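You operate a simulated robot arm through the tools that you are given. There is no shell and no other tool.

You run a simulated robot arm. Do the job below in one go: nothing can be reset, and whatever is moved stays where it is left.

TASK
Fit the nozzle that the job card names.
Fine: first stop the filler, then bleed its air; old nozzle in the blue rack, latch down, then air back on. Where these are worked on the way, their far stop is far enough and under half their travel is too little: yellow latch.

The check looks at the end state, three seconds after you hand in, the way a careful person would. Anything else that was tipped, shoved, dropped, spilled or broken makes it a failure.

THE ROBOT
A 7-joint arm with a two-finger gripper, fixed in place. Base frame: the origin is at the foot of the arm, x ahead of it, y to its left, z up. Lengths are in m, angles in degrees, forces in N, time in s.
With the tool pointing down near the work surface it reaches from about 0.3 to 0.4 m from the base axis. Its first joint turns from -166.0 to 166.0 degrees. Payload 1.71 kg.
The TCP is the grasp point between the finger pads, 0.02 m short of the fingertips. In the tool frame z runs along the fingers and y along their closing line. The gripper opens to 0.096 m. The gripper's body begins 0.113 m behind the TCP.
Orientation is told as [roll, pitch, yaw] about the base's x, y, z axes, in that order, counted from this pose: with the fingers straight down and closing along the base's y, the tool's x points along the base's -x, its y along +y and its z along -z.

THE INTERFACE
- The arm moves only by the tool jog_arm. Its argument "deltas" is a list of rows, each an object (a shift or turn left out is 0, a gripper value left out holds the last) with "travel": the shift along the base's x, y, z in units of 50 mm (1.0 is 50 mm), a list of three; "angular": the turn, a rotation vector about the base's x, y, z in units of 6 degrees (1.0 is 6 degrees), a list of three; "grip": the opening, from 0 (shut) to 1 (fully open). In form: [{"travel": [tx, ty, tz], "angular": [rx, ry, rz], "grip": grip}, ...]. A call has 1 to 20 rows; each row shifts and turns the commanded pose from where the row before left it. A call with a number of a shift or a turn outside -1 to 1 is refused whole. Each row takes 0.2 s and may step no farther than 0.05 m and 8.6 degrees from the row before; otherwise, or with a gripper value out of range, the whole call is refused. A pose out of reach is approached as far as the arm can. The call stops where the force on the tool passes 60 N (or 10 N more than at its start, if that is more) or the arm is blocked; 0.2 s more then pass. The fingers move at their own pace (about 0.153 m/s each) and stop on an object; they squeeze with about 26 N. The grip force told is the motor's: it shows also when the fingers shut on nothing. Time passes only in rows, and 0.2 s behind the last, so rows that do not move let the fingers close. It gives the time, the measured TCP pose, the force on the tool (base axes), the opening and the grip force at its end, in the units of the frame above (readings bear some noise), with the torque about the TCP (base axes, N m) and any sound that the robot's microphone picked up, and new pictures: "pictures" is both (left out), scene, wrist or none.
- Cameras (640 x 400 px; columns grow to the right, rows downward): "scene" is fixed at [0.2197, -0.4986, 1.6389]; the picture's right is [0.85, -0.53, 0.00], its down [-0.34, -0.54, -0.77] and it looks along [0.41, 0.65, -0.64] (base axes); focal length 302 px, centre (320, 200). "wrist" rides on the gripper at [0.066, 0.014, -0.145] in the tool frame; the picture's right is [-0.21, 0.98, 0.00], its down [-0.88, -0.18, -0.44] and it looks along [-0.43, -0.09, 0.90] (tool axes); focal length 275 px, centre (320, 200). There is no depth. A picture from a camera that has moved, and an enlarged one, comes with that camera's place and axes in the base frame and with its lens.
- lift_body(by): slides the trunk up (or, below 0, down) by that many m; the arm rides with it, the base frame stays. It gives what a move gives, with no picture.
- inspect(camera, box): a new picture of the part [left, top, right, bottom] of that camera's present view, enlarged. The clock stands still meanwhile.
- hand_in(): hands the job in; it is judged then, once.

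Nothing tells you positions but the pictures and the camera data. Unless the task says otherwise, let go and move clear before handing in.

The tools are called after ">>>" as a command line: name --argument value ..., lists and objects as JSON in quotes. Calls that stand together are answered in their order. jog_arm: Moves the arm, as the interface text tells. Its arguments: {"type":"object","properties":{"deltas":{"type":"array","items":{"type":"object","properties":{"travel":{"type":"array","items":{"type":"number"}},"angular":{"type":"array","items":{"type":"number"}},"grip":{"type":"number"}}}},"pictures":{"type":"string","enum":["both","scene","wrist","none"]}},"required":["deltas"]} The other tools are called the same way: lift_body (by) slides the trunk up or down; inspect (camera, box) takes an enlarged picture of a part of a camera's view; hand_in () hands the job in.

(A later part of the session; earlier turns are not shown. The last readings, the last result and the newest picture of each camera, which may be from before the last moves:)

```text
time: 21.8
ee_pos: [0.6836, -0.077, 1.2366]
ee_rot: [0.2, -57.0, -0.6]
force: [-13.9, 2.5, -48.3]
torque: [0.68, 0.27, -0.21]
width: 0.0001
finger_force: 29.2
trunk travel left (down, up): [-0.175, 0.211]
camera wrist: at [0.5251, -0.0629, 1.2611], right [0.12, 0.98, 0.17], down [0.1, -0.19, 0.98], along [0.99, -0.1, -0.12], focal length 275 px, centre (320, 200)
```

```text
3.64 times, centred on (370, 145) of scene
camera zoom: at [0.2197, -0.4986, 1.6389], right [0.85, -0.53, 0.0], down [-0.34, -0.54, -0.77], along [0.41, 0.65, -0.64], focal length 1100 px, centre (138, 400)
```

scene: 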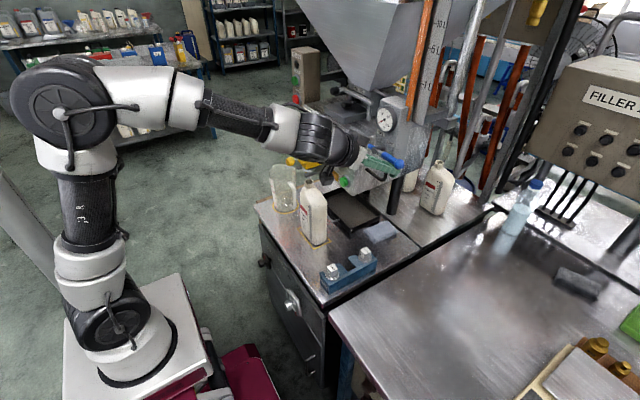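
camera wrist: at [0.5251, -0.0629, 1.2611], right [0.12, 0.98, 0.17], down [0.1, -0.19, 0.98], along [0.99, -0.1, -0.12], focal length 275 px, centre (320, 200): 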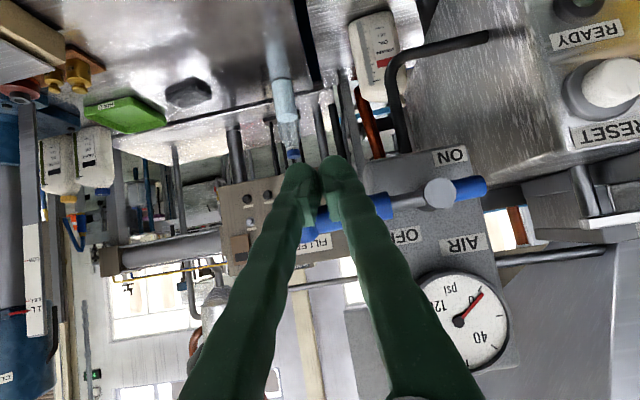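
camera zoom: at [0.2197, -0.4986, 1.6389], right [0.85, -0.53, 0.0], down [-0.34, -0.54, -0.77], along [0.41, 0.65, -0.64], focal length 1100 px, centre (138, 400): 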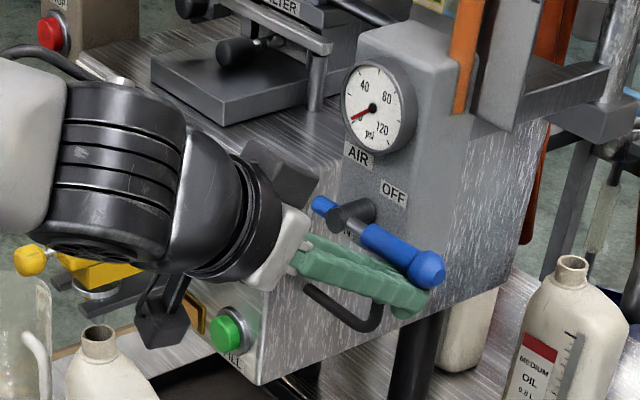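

Air is OFF and the gauge reads 0. I let the handle go, back out, and swing over to above the latch knob, tool steeper and the fingers half open.

>>> jog_arm --deltas '[{"travel": [0, 0, -0.3]}, {"travel": [-0.6, 0, -0.05]}, {"travel": [-0.8, 0, 0.2]}, {"travel": [-0.6, 0.3, 0.5], "angular": [0, 0.5, 0]}, {"travel": [-0.2, 0.7, 0.5], "angular": [0, 0.5, 0]}, {"travel": [0, 0.8, 0.4], "angular": [0, 0.5, 0]}, {"travel": [0, 0.85, 0.2], "angular": [0, 0.5, 0]}, {"travel": [0, 0.85, 0], "angular": [0, 0.5, 0], "grip": 0.5}, {"travel": [0, 0.85, 0], "angular": [0, 0.5, 0]}, {"travel": [0, 0.85, 0], "angular": [0, 0.5, 0]}, {"travel": [0, 0.75, 0], "angular": [0, 0, 0]}, {"travel": [0, 0, 0]}]'

>>> inspect --camera "scene" --box '[250, 90, 430, 220]'

>>> inspect --camera "wrist" --box '[200, 0, 480, 200]'

```text
time: 23.6
ee_pos: [0.5105, 0.2243, 1.352]
ee_rot: [30.2, -41.0, 4.2]
force: [0.6, -1.1, -0.3]
torque: [0.04, 0.01, 0.07]
width: 0.048
finger_force: 0.0
out of reach, approached as far as the arm can: row 5
trunk travel left (down, up): [-0.175, 0.211]
stopped in row 9: the arm was blocked; the commanded pose is now the measured one
camera wrist: at [0.3791, 0.1531, 1.4084], right [-0.23, 0.83, 0.51], down [0.5, -0.35, 0.79], along [0.84, 0.43, -0.33], focal length 275 px, centre (320, 200)
```

scene: 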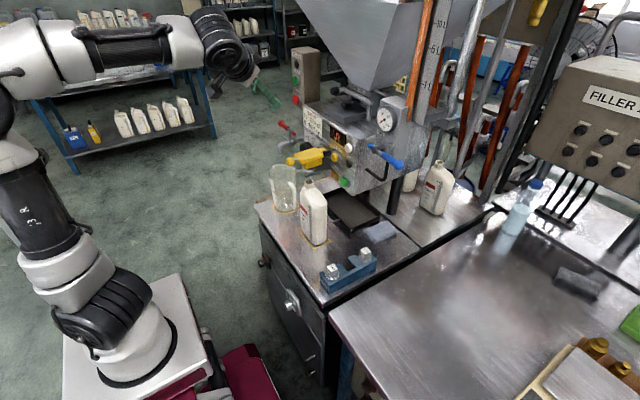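
wrist: 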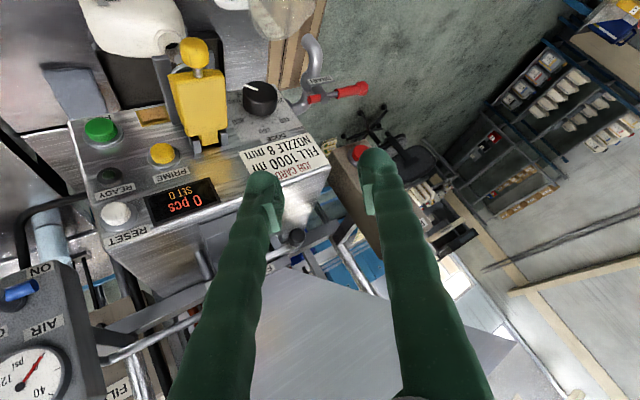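

```text
3.08 times, centred on (340, 155) of scene
camera zoom: at [0.2197, -0.4986, 1.6389], right [0.85, -0.53, 0.0], down [-0.34, -0.54, -0.77], along [0.41, 0.65, -0.64], focal length 931 px, centre (258, 338)
```

zoom: 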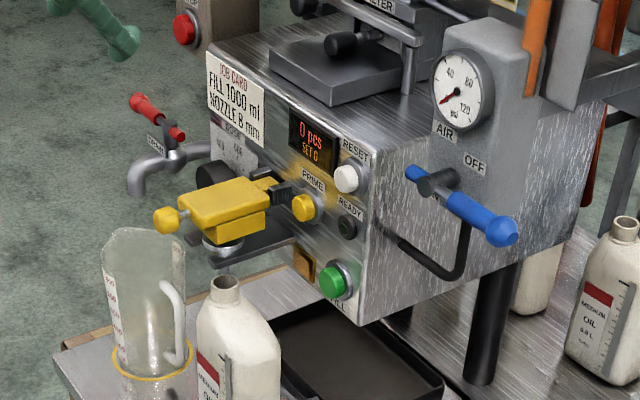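

```text
2.00 times, centred on (340, 100) of wrist
camera zoom: at [0.3791, 0.1531, 1.4084], right [-0.23, 0.83, 0.51], down [0.5, -0.35, 0.79], along [0.84, 0.43, -0.33], focal length 551 px, centre (280, 400)
```

zoom: 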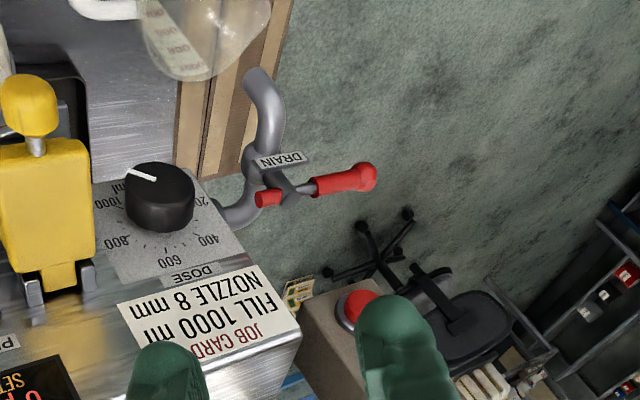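

The valve stayed at OFF and nothing was touched, but the arm twisted through a wrist singularity. I untwist in free space, going outward to a steep pitch near -30, which should keep the wrist bent one way.

>>> jog_arm --deltas '[{"travel": [0.2, 0, 0.2], "angular": [-0.63, 0.3, -0.67]}, {"travel": [0.2, 0, 0.2], "angular": [-0.63, 0.3, -0.67]}, {"travel": [0.2, 0, 0.2], "angular": [-0.63, 0.3, -0.67]}, {"travel": [0.2, 0, 0.1], "angular": [-0.63, 0.3, -0.67]}, {"travel": [0.1, 0, 0], "angular": [-0.63, 0.3, -0.67]}, {"travel": [0, 0, 0], "angular": [-0.63, 0.3, -0.67]}, {"travel": [0, 0, 0]}]' --pictures "scene"

```text
time: 24.2
ee_pos: [0.4985, 0.2425, 1.4003]
ee_rot: [30.2, -36.7, 3.8]
force: [-0.7, -1.9, 0.4]
torque: [0.18, 0.06, 0.12]
width: 0.0481
finger_force: 0.0
trunk travel left (down, up): [-0.175, 0.211]
stopped in row 3: the arm was blocked; the commanded pose is now the measured one
```

scene: 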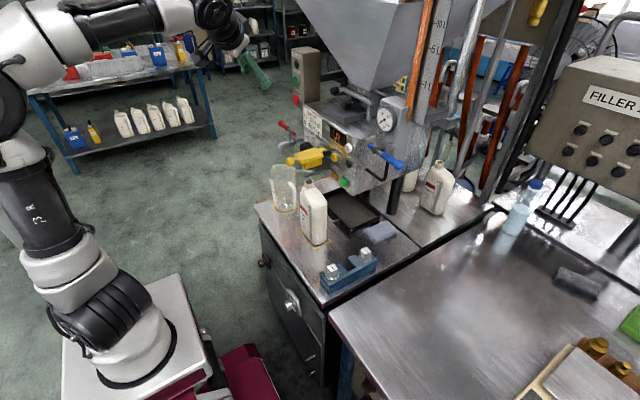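

Still blocked by a joint, so I try going outward and back to the right without rotation first.

>>> jog_arm --deltas '[{"travel": [0.3, -0.4, 0]}, {"travel": [0.3, -0.4, 0]}, {"travel": [0.3, -0.4, 0]}, {"travel": [0.3, -0.4, 0]}, {"travel": [0.3, -0.4, 0]}, {"travel": [0, 0, 0]}]'

```text
time: 24.6
ee_pos: [0.4975, 0.222, 1.4085]
ee_rot: [34.5, -36.1, 1.7]
force: [-1.0, -2.4, 0.6]
torque: [0.14, 0.01, 0.14]
width: 0.048
finger_force: 0.1
trunk travel left (down, up): [-0.175, 0.211]
stopped in row 1: the arm was blocked; the commanded pose is now the measured one
camera wrist: at [0.3708, 0.1467, 1.473], right [-0.18, 0.8, 0.57], down [0.57, -0.39, 0.73], along [0.8, 0.45, -0.38], focal length 275 px, centre (320, 200)
```

scene: 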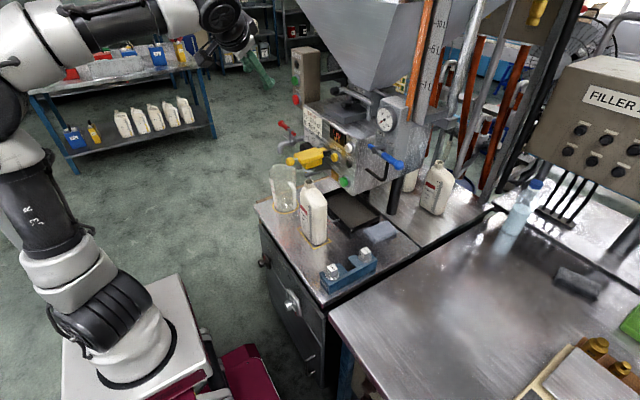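
wrist: 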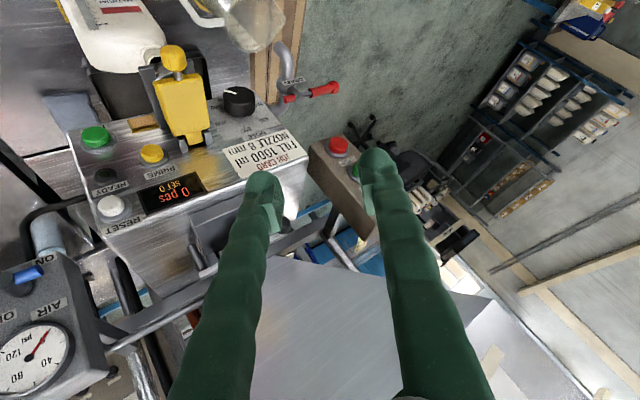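

I probe with small pure turns to see which way frees the wrist.

>>> jog_arm --deltas '[{"angular": [-0.3, 0, -0.3]}, {"angular": [-0.3, 0, -0.3]}, {"angular": [-0.3, 0, -0.3]}]' --pictures "none"

>>> jog_arm --deltas '[{"travel": [0.1, 0, 0.1]}, {"travel": [0.1, 0, 0.1]}, {"travel": [0.1, 0, 0.1]}]' --pictures "none"

>>> jog_arm --deltas '[{"angular": [0, 0.5, 0]}, {"angular": [0, 0.5, 0]}, {"angular": [0, 0.5, 0]}]' --pictures "none"

```text
time: 24.9
ee_pos: [0.4941, 0.2014, 1.4124]
ee_rot: [39.1, -34.2, -1.6]
force: [0.6, -2.5, 0.3]
torque: [0.16, 0.02, 0.15]
width: 0.0481
finger_force: 0.1
trunk travel left (down, up): [-0.175, 0.211]
stopped in row 1: the arm was blocked; the commanded pose is now the measured one
```

```text
time: 25.8
ee_pos: [0.4936, 0.2041, 1.4423]
ee_rot: [38.9, -36.1, -1.7]
force: [-0.9, -1.2, 0.3]
torque: [0.09, -0.04, 0.03]
width: 0.0481
finger_force: 0.0
trunk travel left (down, up): [-0.175, 0.211]
stopped in row 3: the arm was blocked; the commanded pose is now the measured one
```

```text
time: 26.3
ee_pos: [0.4783, 0.1916, 1.4658]
ee_rot: [41.6, -33.2, -2.9]
force: [-1.1, -1.0, 0.6]
torque: [0.11, -0.02, 0.09]
width: 0.0479
finger_force: 0.1
trunk travel left (down, up): [-0.175, 0.211]
stopped in row 2: the arm was blocked; the commanded pose is now the measured one
```

The arm seems to be switching between joint solutions; it is in free space. I check the picture and keep going up, away from everything.

>>> jog_arm --deltas '[{"travel": [0, 0, 0.2]}, {"travel": [0, 0, 0.2]}, {"travel": [0, 0, 0.2]}]'

```text
time: 26.7
ee_pos: [0.4697, 0.1682, 1.4773]
ee_rot: [45.8, -32.4, -5.1]
force: [-0.9, -1.8, 0.1]
torque: [0.11, -0.08, 0.08]
width: 0.0481
finger_force: 0.1
trunk travel left (down, up): [-0.175, 0.211]
stopped in row 1: the arm was blocked; the commanded pose is now the measured one
camera wrist: at [0.3459, 0.0842, 1.5372], right [-0.14, 0.7, 0.7], down [0.6, -0.5, 0.62], along [0.79, 0.51, -0.35], focal length 275 px, centre (320, 200)
```

scene: 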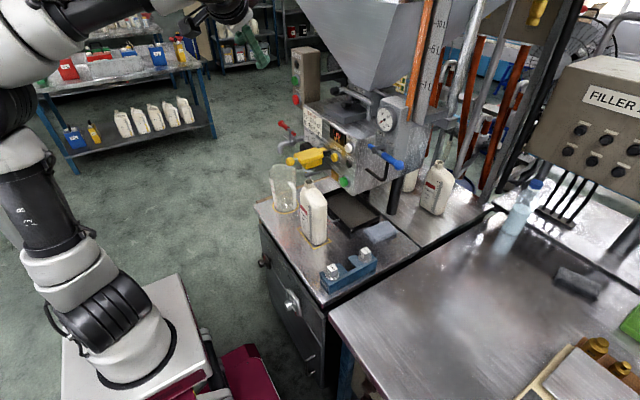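
wrist: 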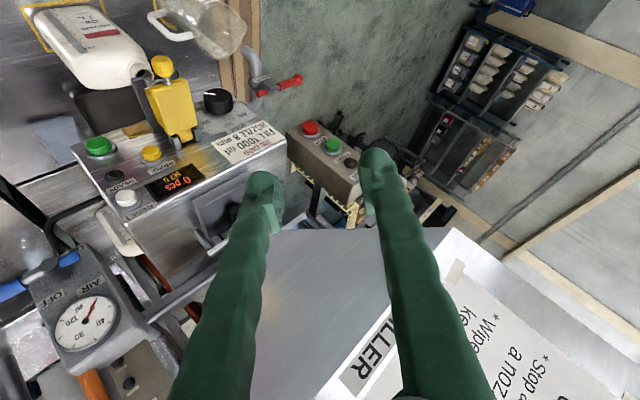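

>>> jog_arm --deltas '[{}, {}]' --pictures "none"

>>> jog_arm --deltas '[{"travel": [-0.1, 0, 0]}, {"travel": [-0.1, 0, 0]}, {"travel": [-0.1, 0, 0]}]' --pictures "none"

>>> jog_arm --deltas '[{"travel": [0, 0.1, 0]}, {"travel": [0, 0.1, 0]}, {"travel": [0, 0.1, 0]}]' --pictures "none"

>>> jog_arm --deltas '[{"angular": [0.2, 0, 0.2]}, {"angular": [0.2, 0, 0.2]}, {"angular": [0.2, 0, 0.2]}]' --pictures "none"

```text
time: 27.5
ee_pos: [0.4589, 0.1477, 1.4855]
ee_rot: [49.6, -31.7, -7.3]
force: [0.0, -1.2, -0.8]
torque: [0.08, -0.03, 0.02]
width: 0.0481
finger_force: 0.0
trunk travel left (down, up): [-0.175, 0.211]
stopped in row 2: the arm was blocked; the commanded pose is now the measured one
```

```text
time: 28.5
ee_pos: [0.4431, 0.1188, 1.4819]
ee_rot: [54.2, -28.9, -9.6]
force: [0.3, -1.0, 0.3]
torque: [0.08, -0.03, 0.06]
width: 0.048
finger_force: 0.1
trunk travel left (down, up): [-0.175, 0.211]
stopped in row 3: the arm was blocked; the commanded pose is now the measured one
```

```text
time: 29.5
ee_pos: [0.4368, 0.1155, 1.4805]
ee_rot: [57.2, -27.1, -11.3]
force: [0.0, 0.0, -0.1]
torque: [0.03, 0.0, 0.0]
width: 0.0479
finger_force: 0.0
trunk travel left (down, up): [-0.175, 0.211]
stopped in row 3: the arm was blocked; the commanded pose is now the measured one
```

```text
time: 30.3
ee_pos: [0.4293, 0.1359, 1.4822]
ee_rot: [59.2, -28.0, -7.8]
force: [-0.6, 0.7, 0.9]
torque: [-0.05, -0.02, -0.14]
width: 0.0478
finger_force: 0.1
trunk travel left (down, up): [-0.175, 0.211]
```

>>> jog_arm --deltas '[{}, {}]'

>>> inspect --camera "scene" --box '[0, 0, 300, 190]'

```text
time: 30.9
ee_pos: [0.4291, 0.1346, 1.4832]
ee_rot: [59.2, -28.1, -8.0]
force: [-0.4, 0.4, 0.6]
torque: [0.0, 0.01, -0.04]
width: 0.0478
finger_force: 0.0
trunk travel left (down, up): [-0.175, 0.211]
camera wrist: at [0.3147, 0.0319, 1.5282], right [-0.14, 0.53, 0.84], down [0.67, -0.58, 0.47], along [0.73, 0.63, -0.27], focal length 275 px, centre (320, 200)
```

scene: 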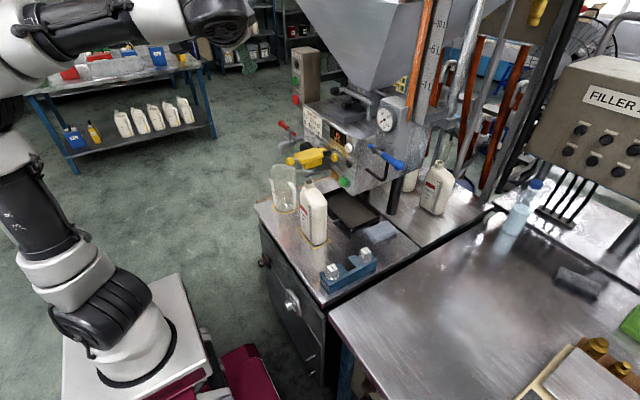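
wrist: 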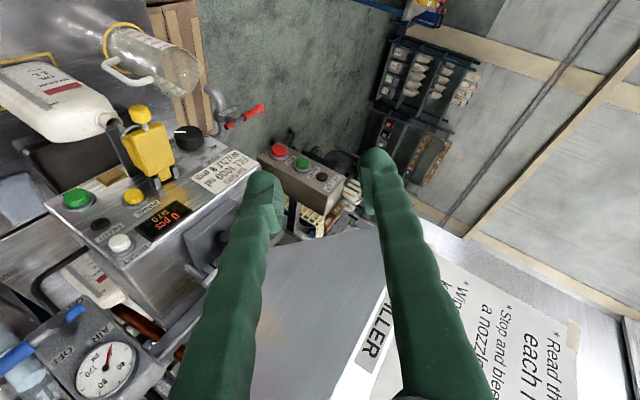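

```text
2.11 times, centred on (150, 95) of scene
camera zoom: at [0.2197, -0.4986, 1.6389], right [0.85, -0.53, 0.0], down [-0.34, -0.54, -0.77], along [0.41, 0.65, -0.64], focal length 637 px, centre (678, 421)
```

zoom: 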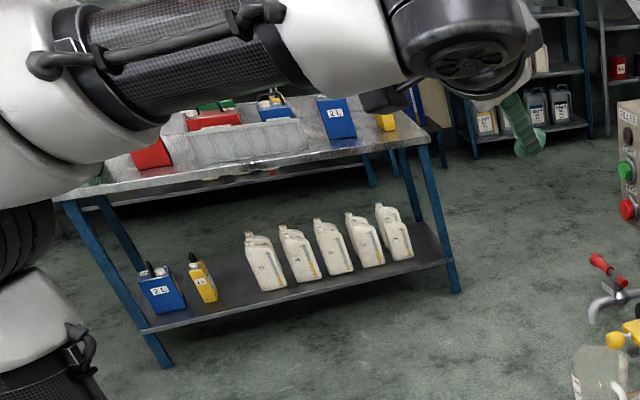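

The arm is now stable and unloaded, the hand swung towards +y. I'll swing the hand back about the wrist centre (TCP moving right and down) to a pitch of -30.

>>> jog_arm --deltas '[{"travel": [0.072, -0.41, -0.15], "angular": [-0.857, 0.03, -0.35]}, {"travel": [0.072, -0.41, -0.15], "angular": [-0.857, 0.03, -0.35]}, {"travel": [0.072, -0.41, -0.15], "angular": [-0.857, 0.03, -0.35]}, {"travel": [0.072, -0.41, -0.2], "angular": [-0.857, 0.03, -0.35]}, {"travel": [0.072, -0.41, -0.2], "angular": [-0.857, 0.03, -0.35]}, {"travel": [0.072, -0.41, -0.2], "angular": [-0.857, 0.03, -0.35]}, {"travel": [0.072, -0.41, -0.2], "angular": [-0.857, 0.03, -0.35]}, {"travel": [0.072, -0.41, -0.2], "angular": [-0.857, 0.03, -0.35]}, {"travel": [0.072, -0.41, -0.2], "angular": [-0.857, 0.03, -0.35]}, {"travel": [0.072, -0.41, -0.2], "angular": [-0.857, 0.03, -0.35]}, {}]'

```text
time: 33.3
ee_pos: [0.4648, -0.07, 1.3904]
ee_rot: [0.1, -29.8, 0.4]
force: [0.2, 0.4, -0.2]
torque: [-0.03, 0.03, -0.08]
width: 0.048
finger_force: 0.0
trunk travel left (down, up): [-0.175, 0.211]
camera wrist: at [0.3346, -0.0579, 1.4835], right [0.17, 0.98, 0.1], down [0.54, -0.18, 0.82], along [0.82, -0.08, -0.56], focal length 275 px, centre (320, 200)
```

scene: 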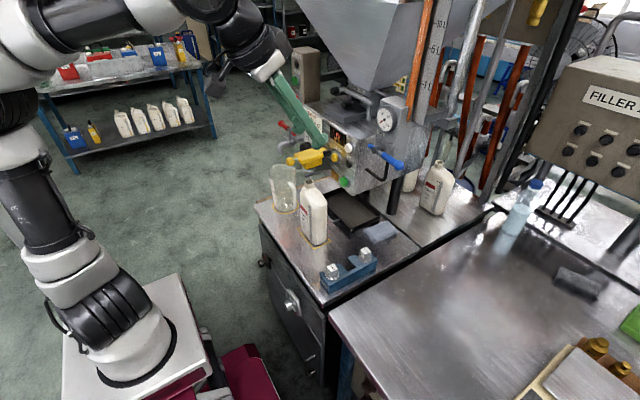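
wrist: 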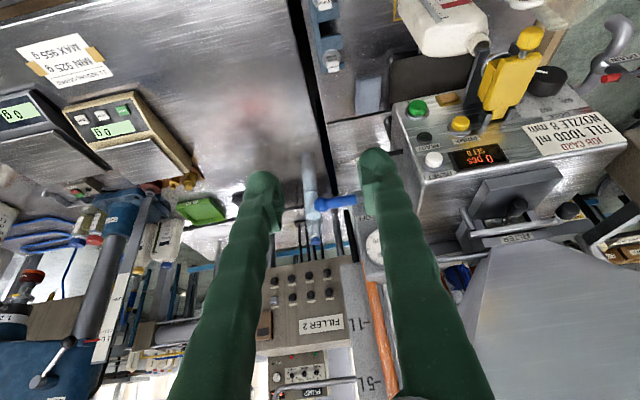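

Recovered cleanly at pitch -30. I move left over the latch at this height.

>>> jog_arm --deltas '[{"travel": [0.1, 0.72, 0]}, {"travel": [0.1, 0.72, 0]}, {"travel": [0.1, 0.72, 0]}, {"travel": [0.1, 0.72, 0]}, {"travel": [0.1, 0.72, 0]}, {"travel": [0.1, 0.72, 0]}, {"travel": [0.1, 0.72, 0]}, {"travel": [0.1, 0.76, 0]}, {}]'

>>> inspect --camera "wrist" --box '[200, 0, 440, 150]'

```text
time: 34.1
ee_pos: [0.4746, -0.0142, 1.3871]
ee_rot: [10.2, -28.2, -5.9]
force: [0.3, -1.0, -0.1]
torque: [0.11, -0.06, 0.04]
width: 0.0481
finger_force: 0.1
trunk travel left (down, up): [-0.175, 0.211]
stopped in row 4: the arm was blocked; the commanded pose is now the measured one
camera wrist: at [0.3455, -0.0144, 1.4839], right [0.2, 0.95, 0.25], down [0.55, -0.32, 0.77], along [0.81, -0.01, -0.59], focal length 275 px, centre (320, 200)
```

scene: 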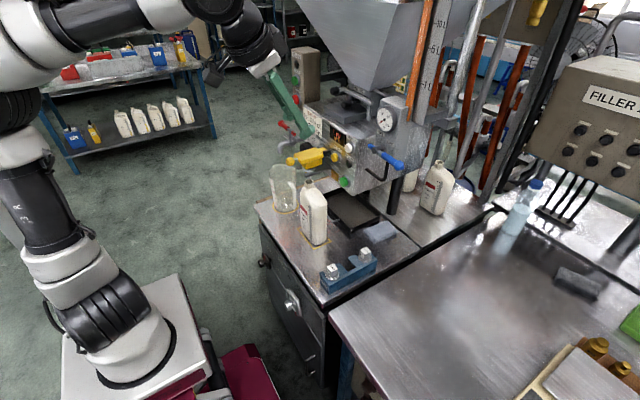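
wrist: 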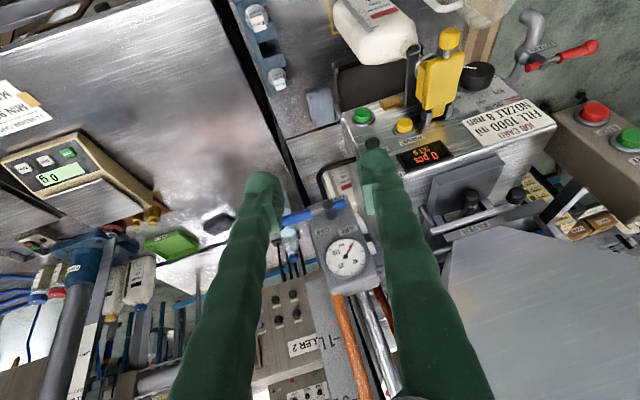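

```text
2.67 times, centred on (320, 75) of wrist
camera zoom: at [0.3455, -0.0144, 1.4839], right [0.2, 0.95, 0.25], down [0.55, -0.32, 0.77], along [0.81, -0.01, -0.59], focal length 734 px, centre (320, 533)
```

zoom: 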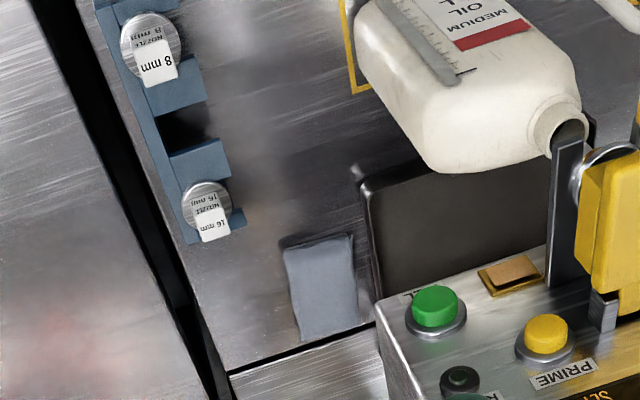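

The right move was again blocked at a joint limit: I think the shoulder has flipped (base joint near -166 deg, elbow leaning ahead). Pulling the hand straight back in free space should let the elbow pass over the base and unwind; I try it in small steps.

>>> jog_arm --deltas '[{"travel": [-0.4, 0, -0.2]}, {"travel": [-0.4, 0, -0.2]}, {"travel": [-0.4, 0, -0.2]}, {}]'

```text
time: 34.9
ee_pos: [0.4205, -0.0589, 1.3273]
ee_rot: [21.5, -22.9, -10.6]
force: [-0.7, -1.4, -0.1]
torque: [0.04, -0.03, 0.01]
width: 0.048
finger_force: 0.0
trunk travel left (down, up): [-0.175, 0.211]
stopped in row 3: the arm was blocked; the commanded pose is now the measured one
camera wrist: at [0.2982, -0.0782, 1.4313], right [0.22, 0.89, 0.41], down [0.6, -0.45, 0.66], along [0.77, 0.1, -0.63], focal length 275 px, centre (320, 200)
```

scene: 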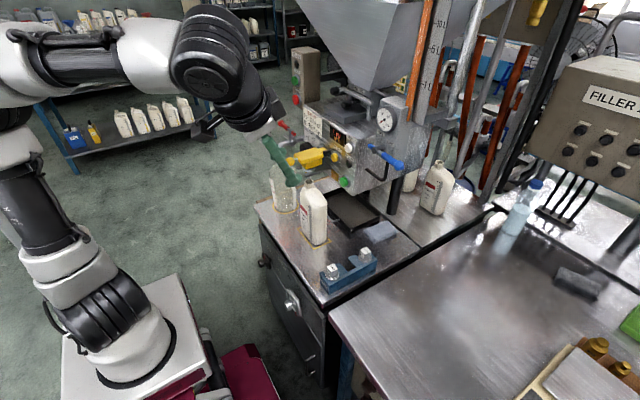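
wrist: 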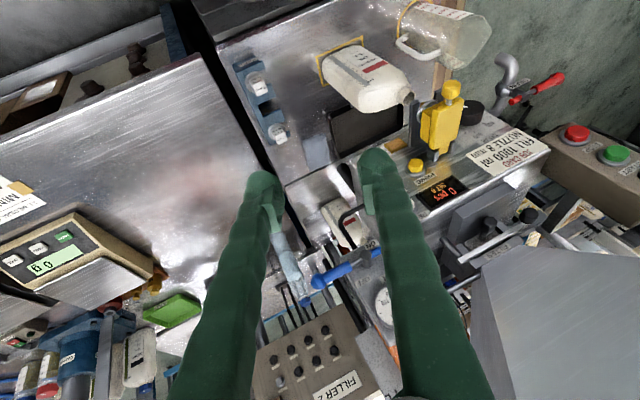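

>>> inspect --camera "scene" --box '[0, 0, 300, 400]'

>>> jog_arm --deltas '[{}, {}]' --pictures "none"

```text
1.00 times, centred on (150, 200) of scene (not enlarged: the box is as wide or as high as the picture)
camera zoom: at [0.2197, -0.4986, 1.6389], right [0.85, -0.53, 0.0], down [-0.34, -0.54, -0.77], along [0.41, 0.65, -0.64], focal length 302 px, centre (490, 200)
```

zoom: 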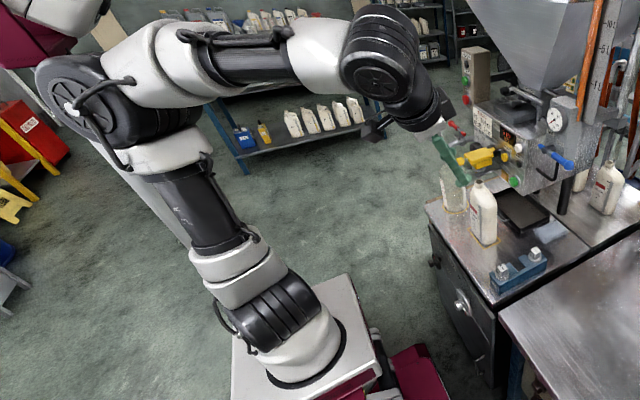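

```text
time: 35.5
ee_pos: [0.4224, -0.0563, 1.3264]
ee_rot: [21.3, -22.5, -10.2]
force: [-0.4, -0.1, -0.3]
torque: [0.02, 0.05, 0.02]
width: 0.0479
finger_force: 0.1
trunk travel left (down, up): [-0.175, 0.211]
```

Asking for an oversized box shows the whole arm: the upper arm stands nearly vertical, so the shoulder is singular and the base joint has spun round. Slow small steps backwards should let it unwind with the elbow leaning back, as at the start.

>>> jog_arm --deltas '[{"travel": [-0.1, 0, -0.05]}, {"travel": [-0.1, 0, -0.05]}, {"travel": [-0.1, 0, -0.05]}, {"travel": [-0.1, 0, -0.05]}, {"travel": [-0.1, 0, -0.05]}, {"travel": [-0.1, 0, -0.05]}, {"travel": [-0.1, 0, -0.05]}, {"travel": [-0.1, 0, -0.05]}, {"travel": [-0.1, 0, -0.05]}, {"travel": [-0.1, 0, -0.05]}, {}]' --pictures "none"

>>> inspect --camera "scene" --box '[0, 0, 300, 400]'

```text
time: 38.1
ee_pos: [0.3622, -0.0836, 1.274]
ee_rot: [28.3, -17.8, -13.4]
force: [-0.5, -0.4, 0.0]
torque: [0.03, -0.03, 0.0]
width: 0.0479
finger_force: 0.0
trunk travel left (down, up): [-0.175, 0.211]
stopped in row 11: the arm was blocked; the commanded pose is now the measured one
```

```text
1.00 times, centred on (150, 200) of scene (not enlarged: the box is as wide or as high as the picture)
camera zoom: at [0.2197, -0.4986, 1.6389], right [0.85, -0.53, 0.0], down [-0.34, -0.54, -0.77], along [0.41, 0.65, -0.64], focal length 302 px, centre (490, 200)
```

zoom: 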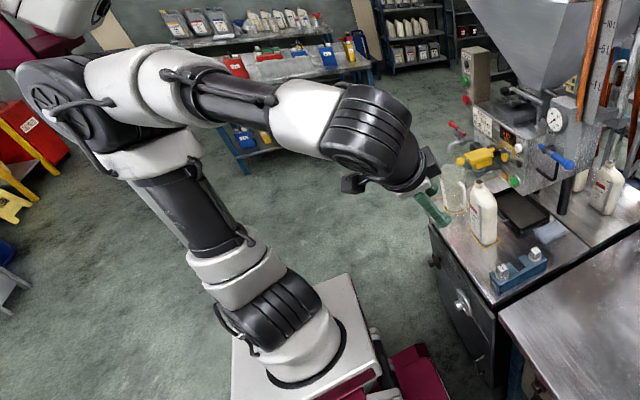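

The base joint seems parked at its +166 limit. With the elbow now about over or behind the base, moving left slowly should turn that joint back; I try it.

>>> jog_arm --deltas '[{"travel": [-0.1, 0.1, -0.05]}, {"travel": [-0.1, 0.1, -0.05]}, {"travel": [-0.1, 0.1, -0.05]}, {"travel": [-0.1, 0.1, -0.05]}, {"travel": [-0.05, 0.15, 0]}, {"travel": [0, 0.2, 0]}, {"travel": [0, 0.2, 0]}, {"travel": [0, 0.2, 0]}, {}]' --pictures "none"

>>> inspect --camera "scene" --box '[0, 0, 300, 400]'

```text
time: 40.0
ee_pos: [0.3374, -0.0545, 1.2293]
ee_rot: [35.6, -10.3, -16.4]
force: [0.4, -0.4, -0.4]
torque: [0.01, -0.05, 0.01]
width: 0.0482
finger_force: 0.2
trunk travel left (down, up): [-0.175, 0.211]
stopped in row 9: the arm was blocked; the commanded pose is now the measured one
```

```text
1.00 times, centred on (150, 200) of scene (not enlarged: the box is as wide or as high as the picture)
camera zoom: at [0.2197, -0.4986, 1.6389], right [0.85, -0.53, 0.0], down [-0.34, -0.54, -0.77], along [0.41, 0.65, -0.64], focal length 302 px, centre (490, 200)
```

zoom: 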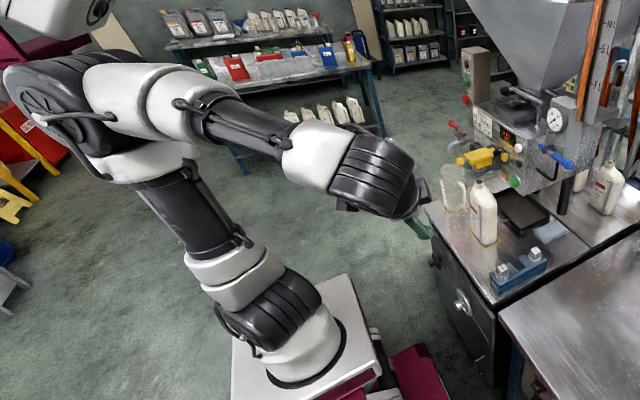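

>>> jog_arm --deltas '[{"travel": [0.1, -0.3, 0.1]}, {"travel": [0.1, -0.3, 0.1]}, {"travel": [0.1, -0.3, 0.1]}, {"travel": [0.1, -0.3, 0.1]}, {"travel": [0.1, -0.3, 0.1]}, {"travel": [0.1, -0.3, 0.1]}, {"travel": [0.1, -0.3, 0.1]}, {"travel": [0.1, -0.3, 0.1]}, {}]' --pictures "none"

>>> inspect --camera "scene" --box '[0, 0, 300, 400]'

```text
time: 42.0
ee_pos: [0.3781, -0.164, 1.2781]
ee_rot: [34.0, -11.9, -15.2]
force: [-0.4, -1.0, 0.5]
torque: [0.01, 0.01, -0.03]
width: 0.0481
finger_force: 0.1
trunk travel left (down, up): [-0.175, 0.211]
```

```text
1.00 times, centred on (150, 200) of scene (not enlarged: the box is as wide or as high as the picture)
camera zoom: at [0.2197, -0.4986, 1.6389], right [0.85, -0.53, 0.0], down [-0.34, -0.54, -0.77], along [0.41, 0.65, -0.64], focal length 302 px, centre (490, 200)
```

zoom: 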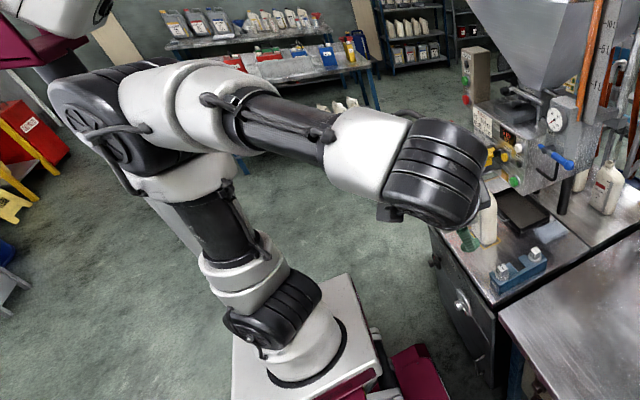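

Moving right frees it: the base joint began turning back. I now extend forward slowly on the right side, high above the bench, so the elbow passes forward and the base joint unwinds.

>>> jog_arm --deltas '[{"travel": [0.2, -0.1, 0.15]}, {"travel": [0.2, -0.1, 0.15]}, {"travel": [0.2, -0.1, 0.15]}, {"travel": [0.2, -0.1, 0.15]}, {"travel": [0.2, -0.05, 0.15]}, {"travel": [0.2, 0, 0.15]}, {"travel": [0.2, 0, 0.15]}, {"travel": [0.2, 0, 0.15]}, {"travel": [0.2, 0, 0.15]}, {"travel": [0.2, 0, 0.15]}, {}]' --pictures "none"

>>> inspect --camera "scene" --box '[0, 0, 300, 400]'

```text
time: 44.4
ee_pos: [0.4776, -0.186, 1.3532]
ee_rot: [34.0, -11.9, -15.2]
force: [-1.0, 0.2, -0.1]
torque: [0.03, -0.03, -0.05]
width: 0.048
finger_force: 0.1
trunk travel left (down, up): [-0.175, 0.211]
```

```text
1.00 times, centred on (150, 200) of scene (not enlarged: the box is as wide or as high as the picture)
camera zoom: at [0.2197, -0.4986, 1.6389], right [0.85, -0.53, 0.0], down [-0.34, -0.54, -0.77], along [0.41, 0.65, -0.64], focal length 302 px, centre (490, 200)
```

zoom: 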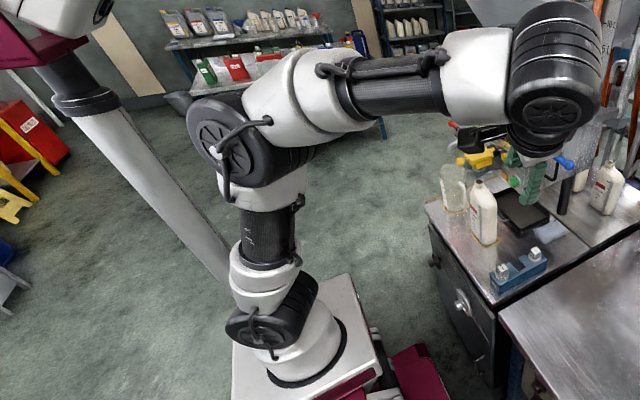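

The base joint is unwinding well. I continue outward and level the hand back to pitch -30 with no roll.

>>> jog_arm --deltas '[{"travel": [0.27, -0.1, 0], "angular": [-0.705, -0.274, 0.05]}, {"travel": [0.27, -0.1, 0], "angular": [-0.705, -0.274, 0.05]}, {"travel": [0.27, -0.1, 0], "angular": [-0.705, -0.274, 0.05]}, {"travel": [0.27, -0.1, 0], "angular": [-0.705, -0.274, 0.05]}, {"travel": [0.27, -0.1, 0], "angular": [-0.705, -0.274, 0.05]}, {"travel": [0.27, -0.1, 0], "angular": [-0.705, -0.274, 0.05]}, {"travel": [0.27, -0.1, 0], "angular": [-0.705, -0.274, 0.05]}, {"travel": [0.27, -0.1, 0], "angular": [-0.705, -0.274, 0.05]}, {}]' --pictures "wrist"

>>> inspect --camera "scene" --box '[0, 0, 300, 400]'

```text
time: 46.4
ee_pos: [0.5864, -0.2271, 1.3533]
ee_rot: [-0.1, -30.0, 0.0]
force: [-0.1, 0.3, 0.3]
torque: [-0.02, 0.0, 0.03]
width: 0.0482
finger_force: 0.1
trunk travel left (down, up): [-0.175, 0.211]
camera wrist: at [0.4561, -0.2139, 1.446], right [0.18, 0.98, 0.1], down [0.54, -0.19, 0.82], along [0.82, -0.09, -0.56], focal length 275 px, centre (320, 200)
```

wrist: 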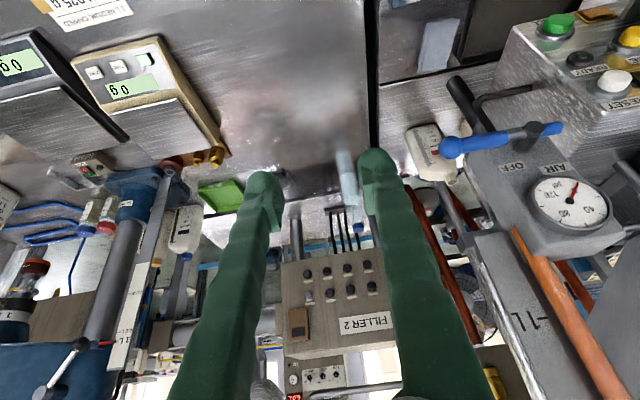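

```text
1.00 times, centred on (150, 200) of scene (not enlarged: the box is as wide or as high as the picture)
camera zoom: at [0.2197, -0.4986, 1.6389], right [0.85, -0.53, 0.0], down [-0.34, -0.54, -0.77], along [0.41, 0.65, -0.64], focal length 302 px, centre (490, 200)
```

zoom: 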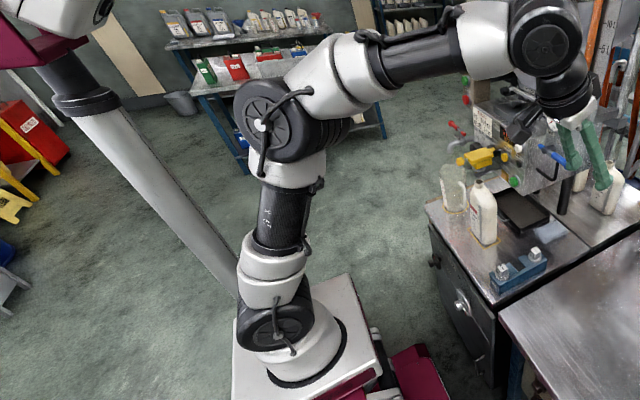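

The arm is unwound, elbow ahead. Raising the trunk should keep it leaning ahead for the close, low work; I raise it 0.15 m and then bring the hand over to the latch with the tool pointing down.

>>> lift_body --by 0.15

>>> jog_arm --deltas '[{"travel": [0, 0.3, 0], "angular": [0, 0.5, 0]}, {"travel": [0, 0.4, 0], "angular": [0, 0.5, 0]}, {"travel": [0, 0.5, 0], "angular": [0, 0.5, 0]}, {"travel": [0, 0.5, 0], "angular": [0, 0.5, 0]}, {"travel": [0, 0.5, 0], "angular": [0, 0.5, 0]}, {"travel": [0, 0.5, -0.1], "angular": [0, 0.3, 0]}, {"travel": [0, 0.5, -0.1], "angular": [0, 0.2, 0]}, {"travel": [0, 0.5, -0.1]}, {"travel": [0, 0.5, -0.1]}, {}]' --pictures "wrist"

>>> inspect --camera "scene" --box '[0, 0, 300, 400]'

```text
time: 48.1
ee_pos: [0.5864, -0.2261, 1.5035]
ee_rot: [0.2, -29.9, -0.1]
force: [0.0, 0.2, 0.2]
torque: [0.04, -0.04, -0.01]
width: 0.048
finger_force: 0.0
trunk travel left (down, up): [-0.325, 0.061]
```

```text
time: 50.3
ee_pos: [0.588, -0.019, 1.4824]
ee_rot: [0.1, -11.8, 0.0]
force: [0.1, 0.4, 0.0]
torque: [0.0, -0.01, -0.03]
width: 0.0477
finger_force: 0.1
trunk travel left (down, up): [-0.325, 0.061]
camera wrist: at [0.4939, -0.0055, 1.612], right [0.2, 0.98, 0.05], down [0.77, -0.19, 0.61], along [0.61, -0.09, -0.79], focal length 275 px, centre (320, 200)
```

wrist: 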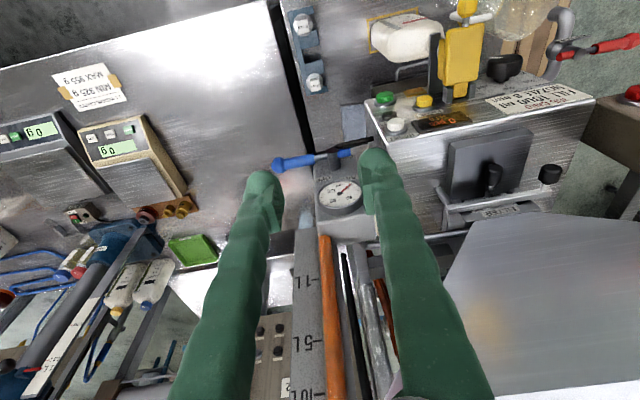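

```text
1.00 times, centred on (150, 200) of scene (not enlarged: the box is as wide or as high as the picture)
camera zoom: at [0.2197, -0.4986, 1.6389], right [0.85, -0.53, 0.0], down [-0.34, -0.54, -0.77], along [0.41, 0.65, -0.64], focal length 302 px, centre (490, 200)
```

zoom: 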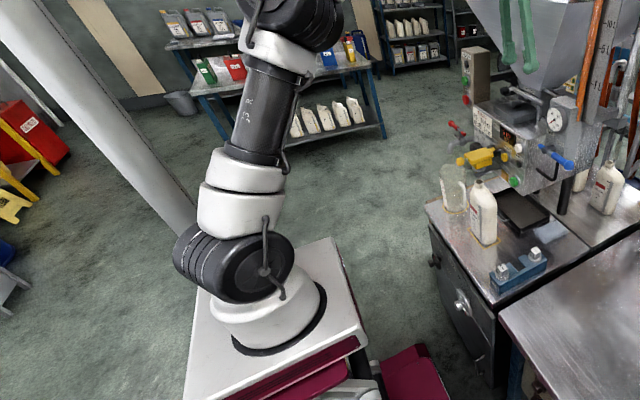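

Smooth and well-conditioned now. I continue left and down to a spot above the latch knob.

>>> jog_arm --deltas '[{"travel": [0, 0.6, -0.4]}, {"travel": [-0.05, 0.6, -0.4]}, {"travel": [-0.1, 0.6, -0.4]}, {"travel": [-0.1, 0.6, -0.5]}, {"travel": [-0.1, 0.6, -0.5]}, {"travel": [-0.1, 0.6, -0.5]}, {"travel": [-0.1, 0.6, -0.5]}, {"travel": [0, 0.58, -0.5]}, {"travel": [0, 0, -0.5]}, {}]'

>>> inspect --camera "wrist" --box '[220, 50, 420, 200]'

>>> inspect --camera "scene" --box '[250, 80, 410, 200]'

```text
time: 52.5
ee_pos: [0.558, 0.2225, 1.2719]
ee_rot: [0.2, -11.9, -0.1]
force: [0.5, 0.1, 0.1]
torque: [-0.03, 0.01, -0.01]
width: 0.0479
finger_force: 0.0
trunk travel left (down, up): [-0.325, 0.061]
camera wrist: at [0.4637, 0.2364, 1.4003], right [0.2, 0.98, 0.04], down [0.77, -0.19, 0.62], along [0.61, -0.09, -0.79], focal length 275 px, centre (320, 200)
```

scene: 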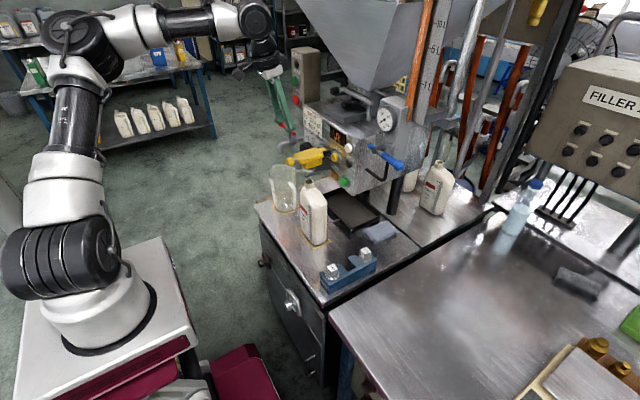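
wrist: 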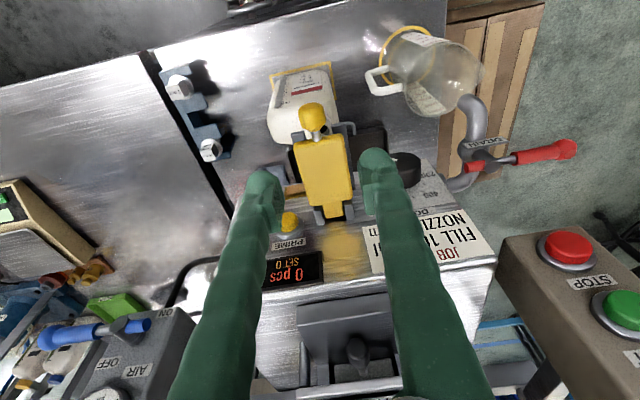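

```text
2.67 times, centred on (320, 125) of wrist
camera zoom: at [0.4637, 0.2364, 1.4003], right [0.2, 0.98, 0.04], down [0.77, -0.19, 0.62], along [0.61, -0.09, -0.79], focal length 734 px, centre (320, 400)
```

zoom: 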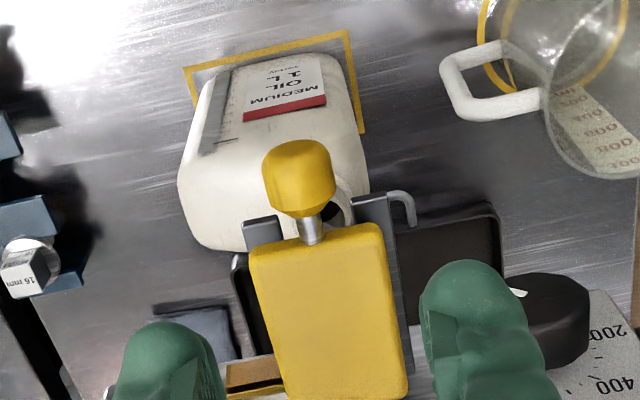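

```text
3.33 times, centred on (330, 140) of scene
camera zoom: at [0.2197, -0.4986, 1.6389], right [0.85, -0.53, 0.0], down [-0.34, -0.54, -0.77], along [0.41, 0.65, -0.64], focal length 1008 px, centre (287, 400)
```

zoom: 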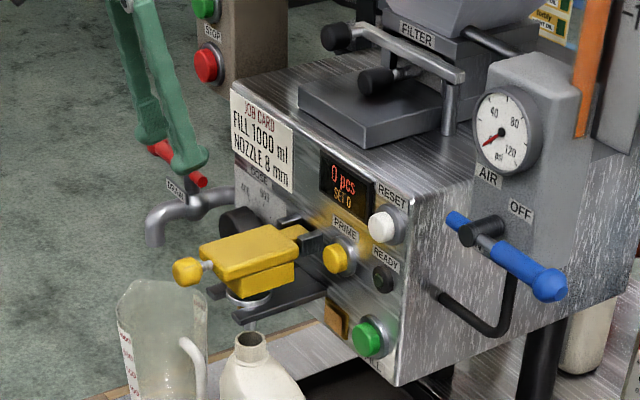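

The fingers are lined up over the knob at about (0.562, 0.220, 1.134). I lower onto it and close.

>>> jog_arm --deltas '[{"travel": [0, -0.05, -0.55]}, {"travel": [0, 0, -0.55]}, {"travel": [0, 0, -0.55]}, {"travel": [0, 0, -0.55]}, {"travel": [0, 0, -0.5]}, {"grip": 0}, {}, {}]'

>>> inspect --camera "scene" --box '[250, 80, 410, 200]'

>>> inspect --camera "wrist" --box '[220, 100, 420, 250]'

```text
time: 54.3
ee_pos: [0.5578, 0.22, 1.137]
ee_rot: [0.0, -11.9, -0.1]
force: [0.4, -1.1, -3.0]
torque: [0.01, 0.23, -0.01]
width: 0.0209
finger_force: 35.3
trunk travel left (down, up): [-0.325, 0.061]
camera wrist: at [0.4633, 0.2333, 1.2659], right [0.2, 0.98, 0.04], down [0.77, -0.19, 0.62], along [0.61, -0.09, -0.79], focal length 275 px, centre (320, 200)
```

scene: 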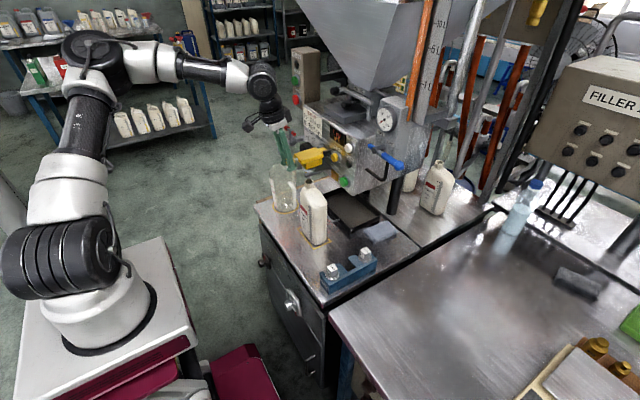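
wrist: 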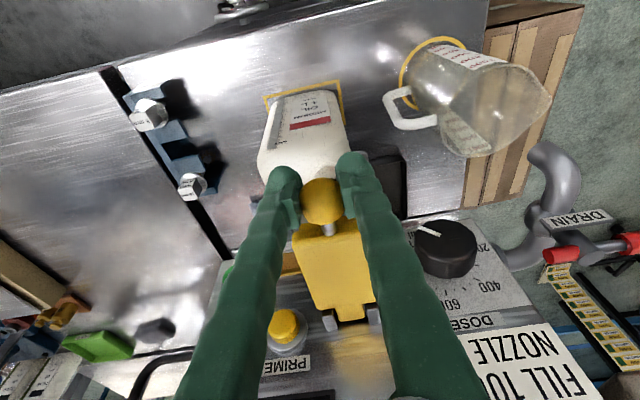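

```text
3.33 times, centred on (330, 140) of scene
camera zoom: at [0.2197, -0.4986, 1.6389], right [0.85, -0.53, 0.0], down [-0.34, -0.54, -0.77], along [0.41, 0.65, -0.64], focal length 1008 px, centre (287, 400)
```

zoom: 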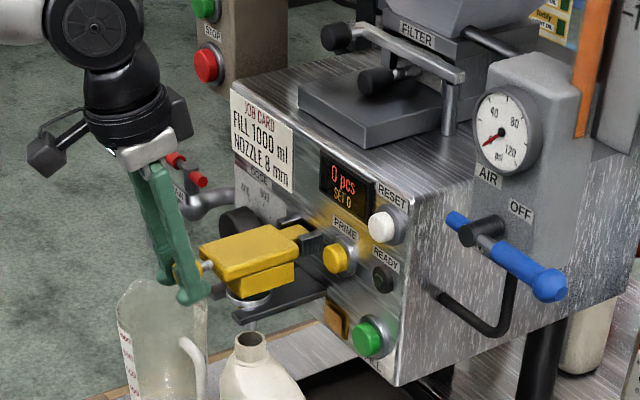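

```text
2.67 times, centred on (320, 175) of wrist
camera zoom: at [0.4633, 0.2333, 1.2659], right [0.2, 0.98, 0.04], down [0.77, -0.19, 0.62], along [0.61, -0.09, -0.79], focal length 734 px, centre (320, 267)
```

zoom: 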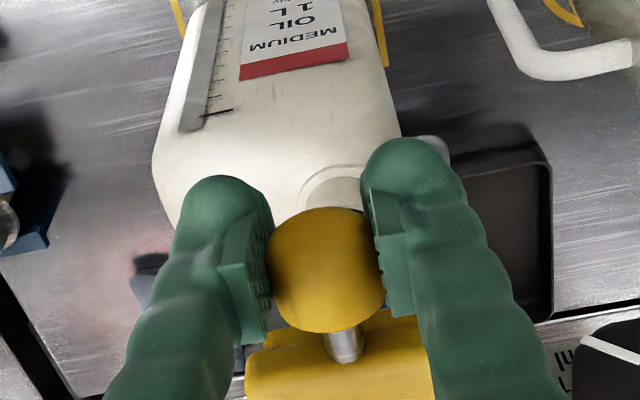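

The grip is on the near side of the ball (21 mm wide). I re-grip about 7 mm farther in for a better hold.

>>> jog_arm --deltas '[{"grip": 0.5}, {}, {"travel": [0.14, 0, 0]}, {"grip": 0}, {}, {}]' --pictures "none"

>>> inspect --camera "scene" --box '[270, 110, 350, 170]'

```text
time: 55.7
ee_pos: [0.5651, 0.2191, 1.1383]
ee_rot: [0.0, -11.9, -0.1]
force: [2.7, 0.8, -0.1]
torque: [-0.01, 0.01, 0.02]
width: 0.0217
finger_force: 35.4
trunk travel left (down, up): [-0.325, 0.061]
```

```text
6.67 times, centred on (310, 140) of scene
camera zoom: at [0.2197, -0.4986, 1.6389], right [0.85, -0.53, 0.0], down [-0.34, -0.54, -0.77], along [0.41, 0.65, -0.64], focal length 2016 px, centre (387, 600)
```

zoom: 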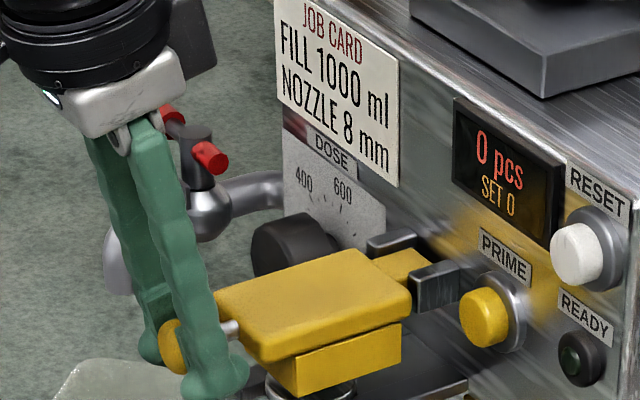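

Holding the knob. I lift it along its arc about the hinge (about x 0.69, z 1.137), first to about 60 degrees, turning the tool a little with it.

>>> jog_arm --deltas '[{"travel": [0.04, 0, 0.43], "angular": [0, -0.4, 0]}, {"travel": [0.11, 0, 0.42], "angular": [0, -0.5, 0]}, {"travel": [0.18, 0, 0.39], "angular": [0, -0.5, 0]}, {"travel": [0.25, 0, 0.36], "angular": [0, -0.5, 0]}, {"travel": [0.31, 0, 0.31], "angular": [0, -0.5, 0]}, {"travel": [0.36, 0, 0.25], "angular": [0, -0.5, 0]}, {}]'

>>> inspect --camera "scene" --box '[270, 90, 370, 170]'

```text
time: 57.3
ee_pos: [0.6299, 0.2201, 1.2465]
ee_rot: [0.1, -29.4, -0.2]
force: [-4.0, -1.1, -5.6]
torque: [-0.02, 0.74, -0.03]
width: 0.0216
finger_force: 34.8
trunk travel left (down, up): [-0.325, 0.061]
camera wrist: at [0.4997, 0.2332, 1.3399], right [0.18, 0.98, 0.1], down [0.55, -0.19, 0.82], along [0.82, -0.09, -0.57], focal length 275 px, centre (320, 200)
```

scene: 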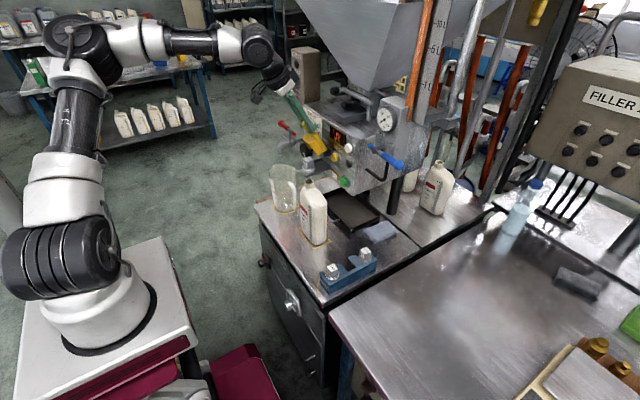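
wrist: 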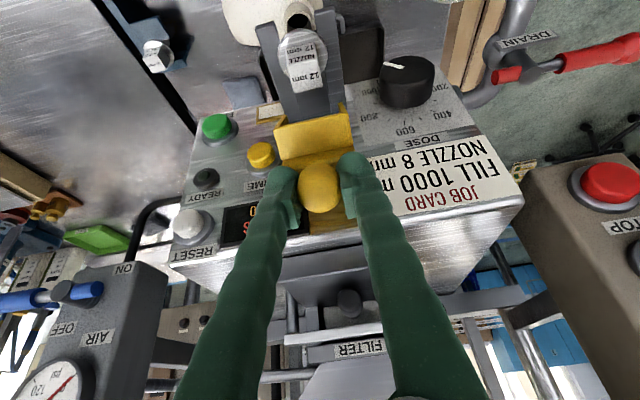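

```text
5.00 times, centred on (320, 130) of scene
camera zoom: at [0.2197, -0.4986, 1.6389], right [0.85, -0.53, 0.0], down [-0.34, -0.54, -0.77], along [0.41, 0.65, -0.64], focal length 1512 px, centre (320, 550)
```

zoom: 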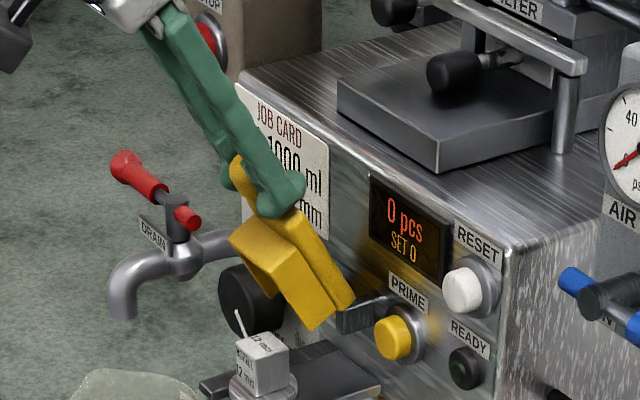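

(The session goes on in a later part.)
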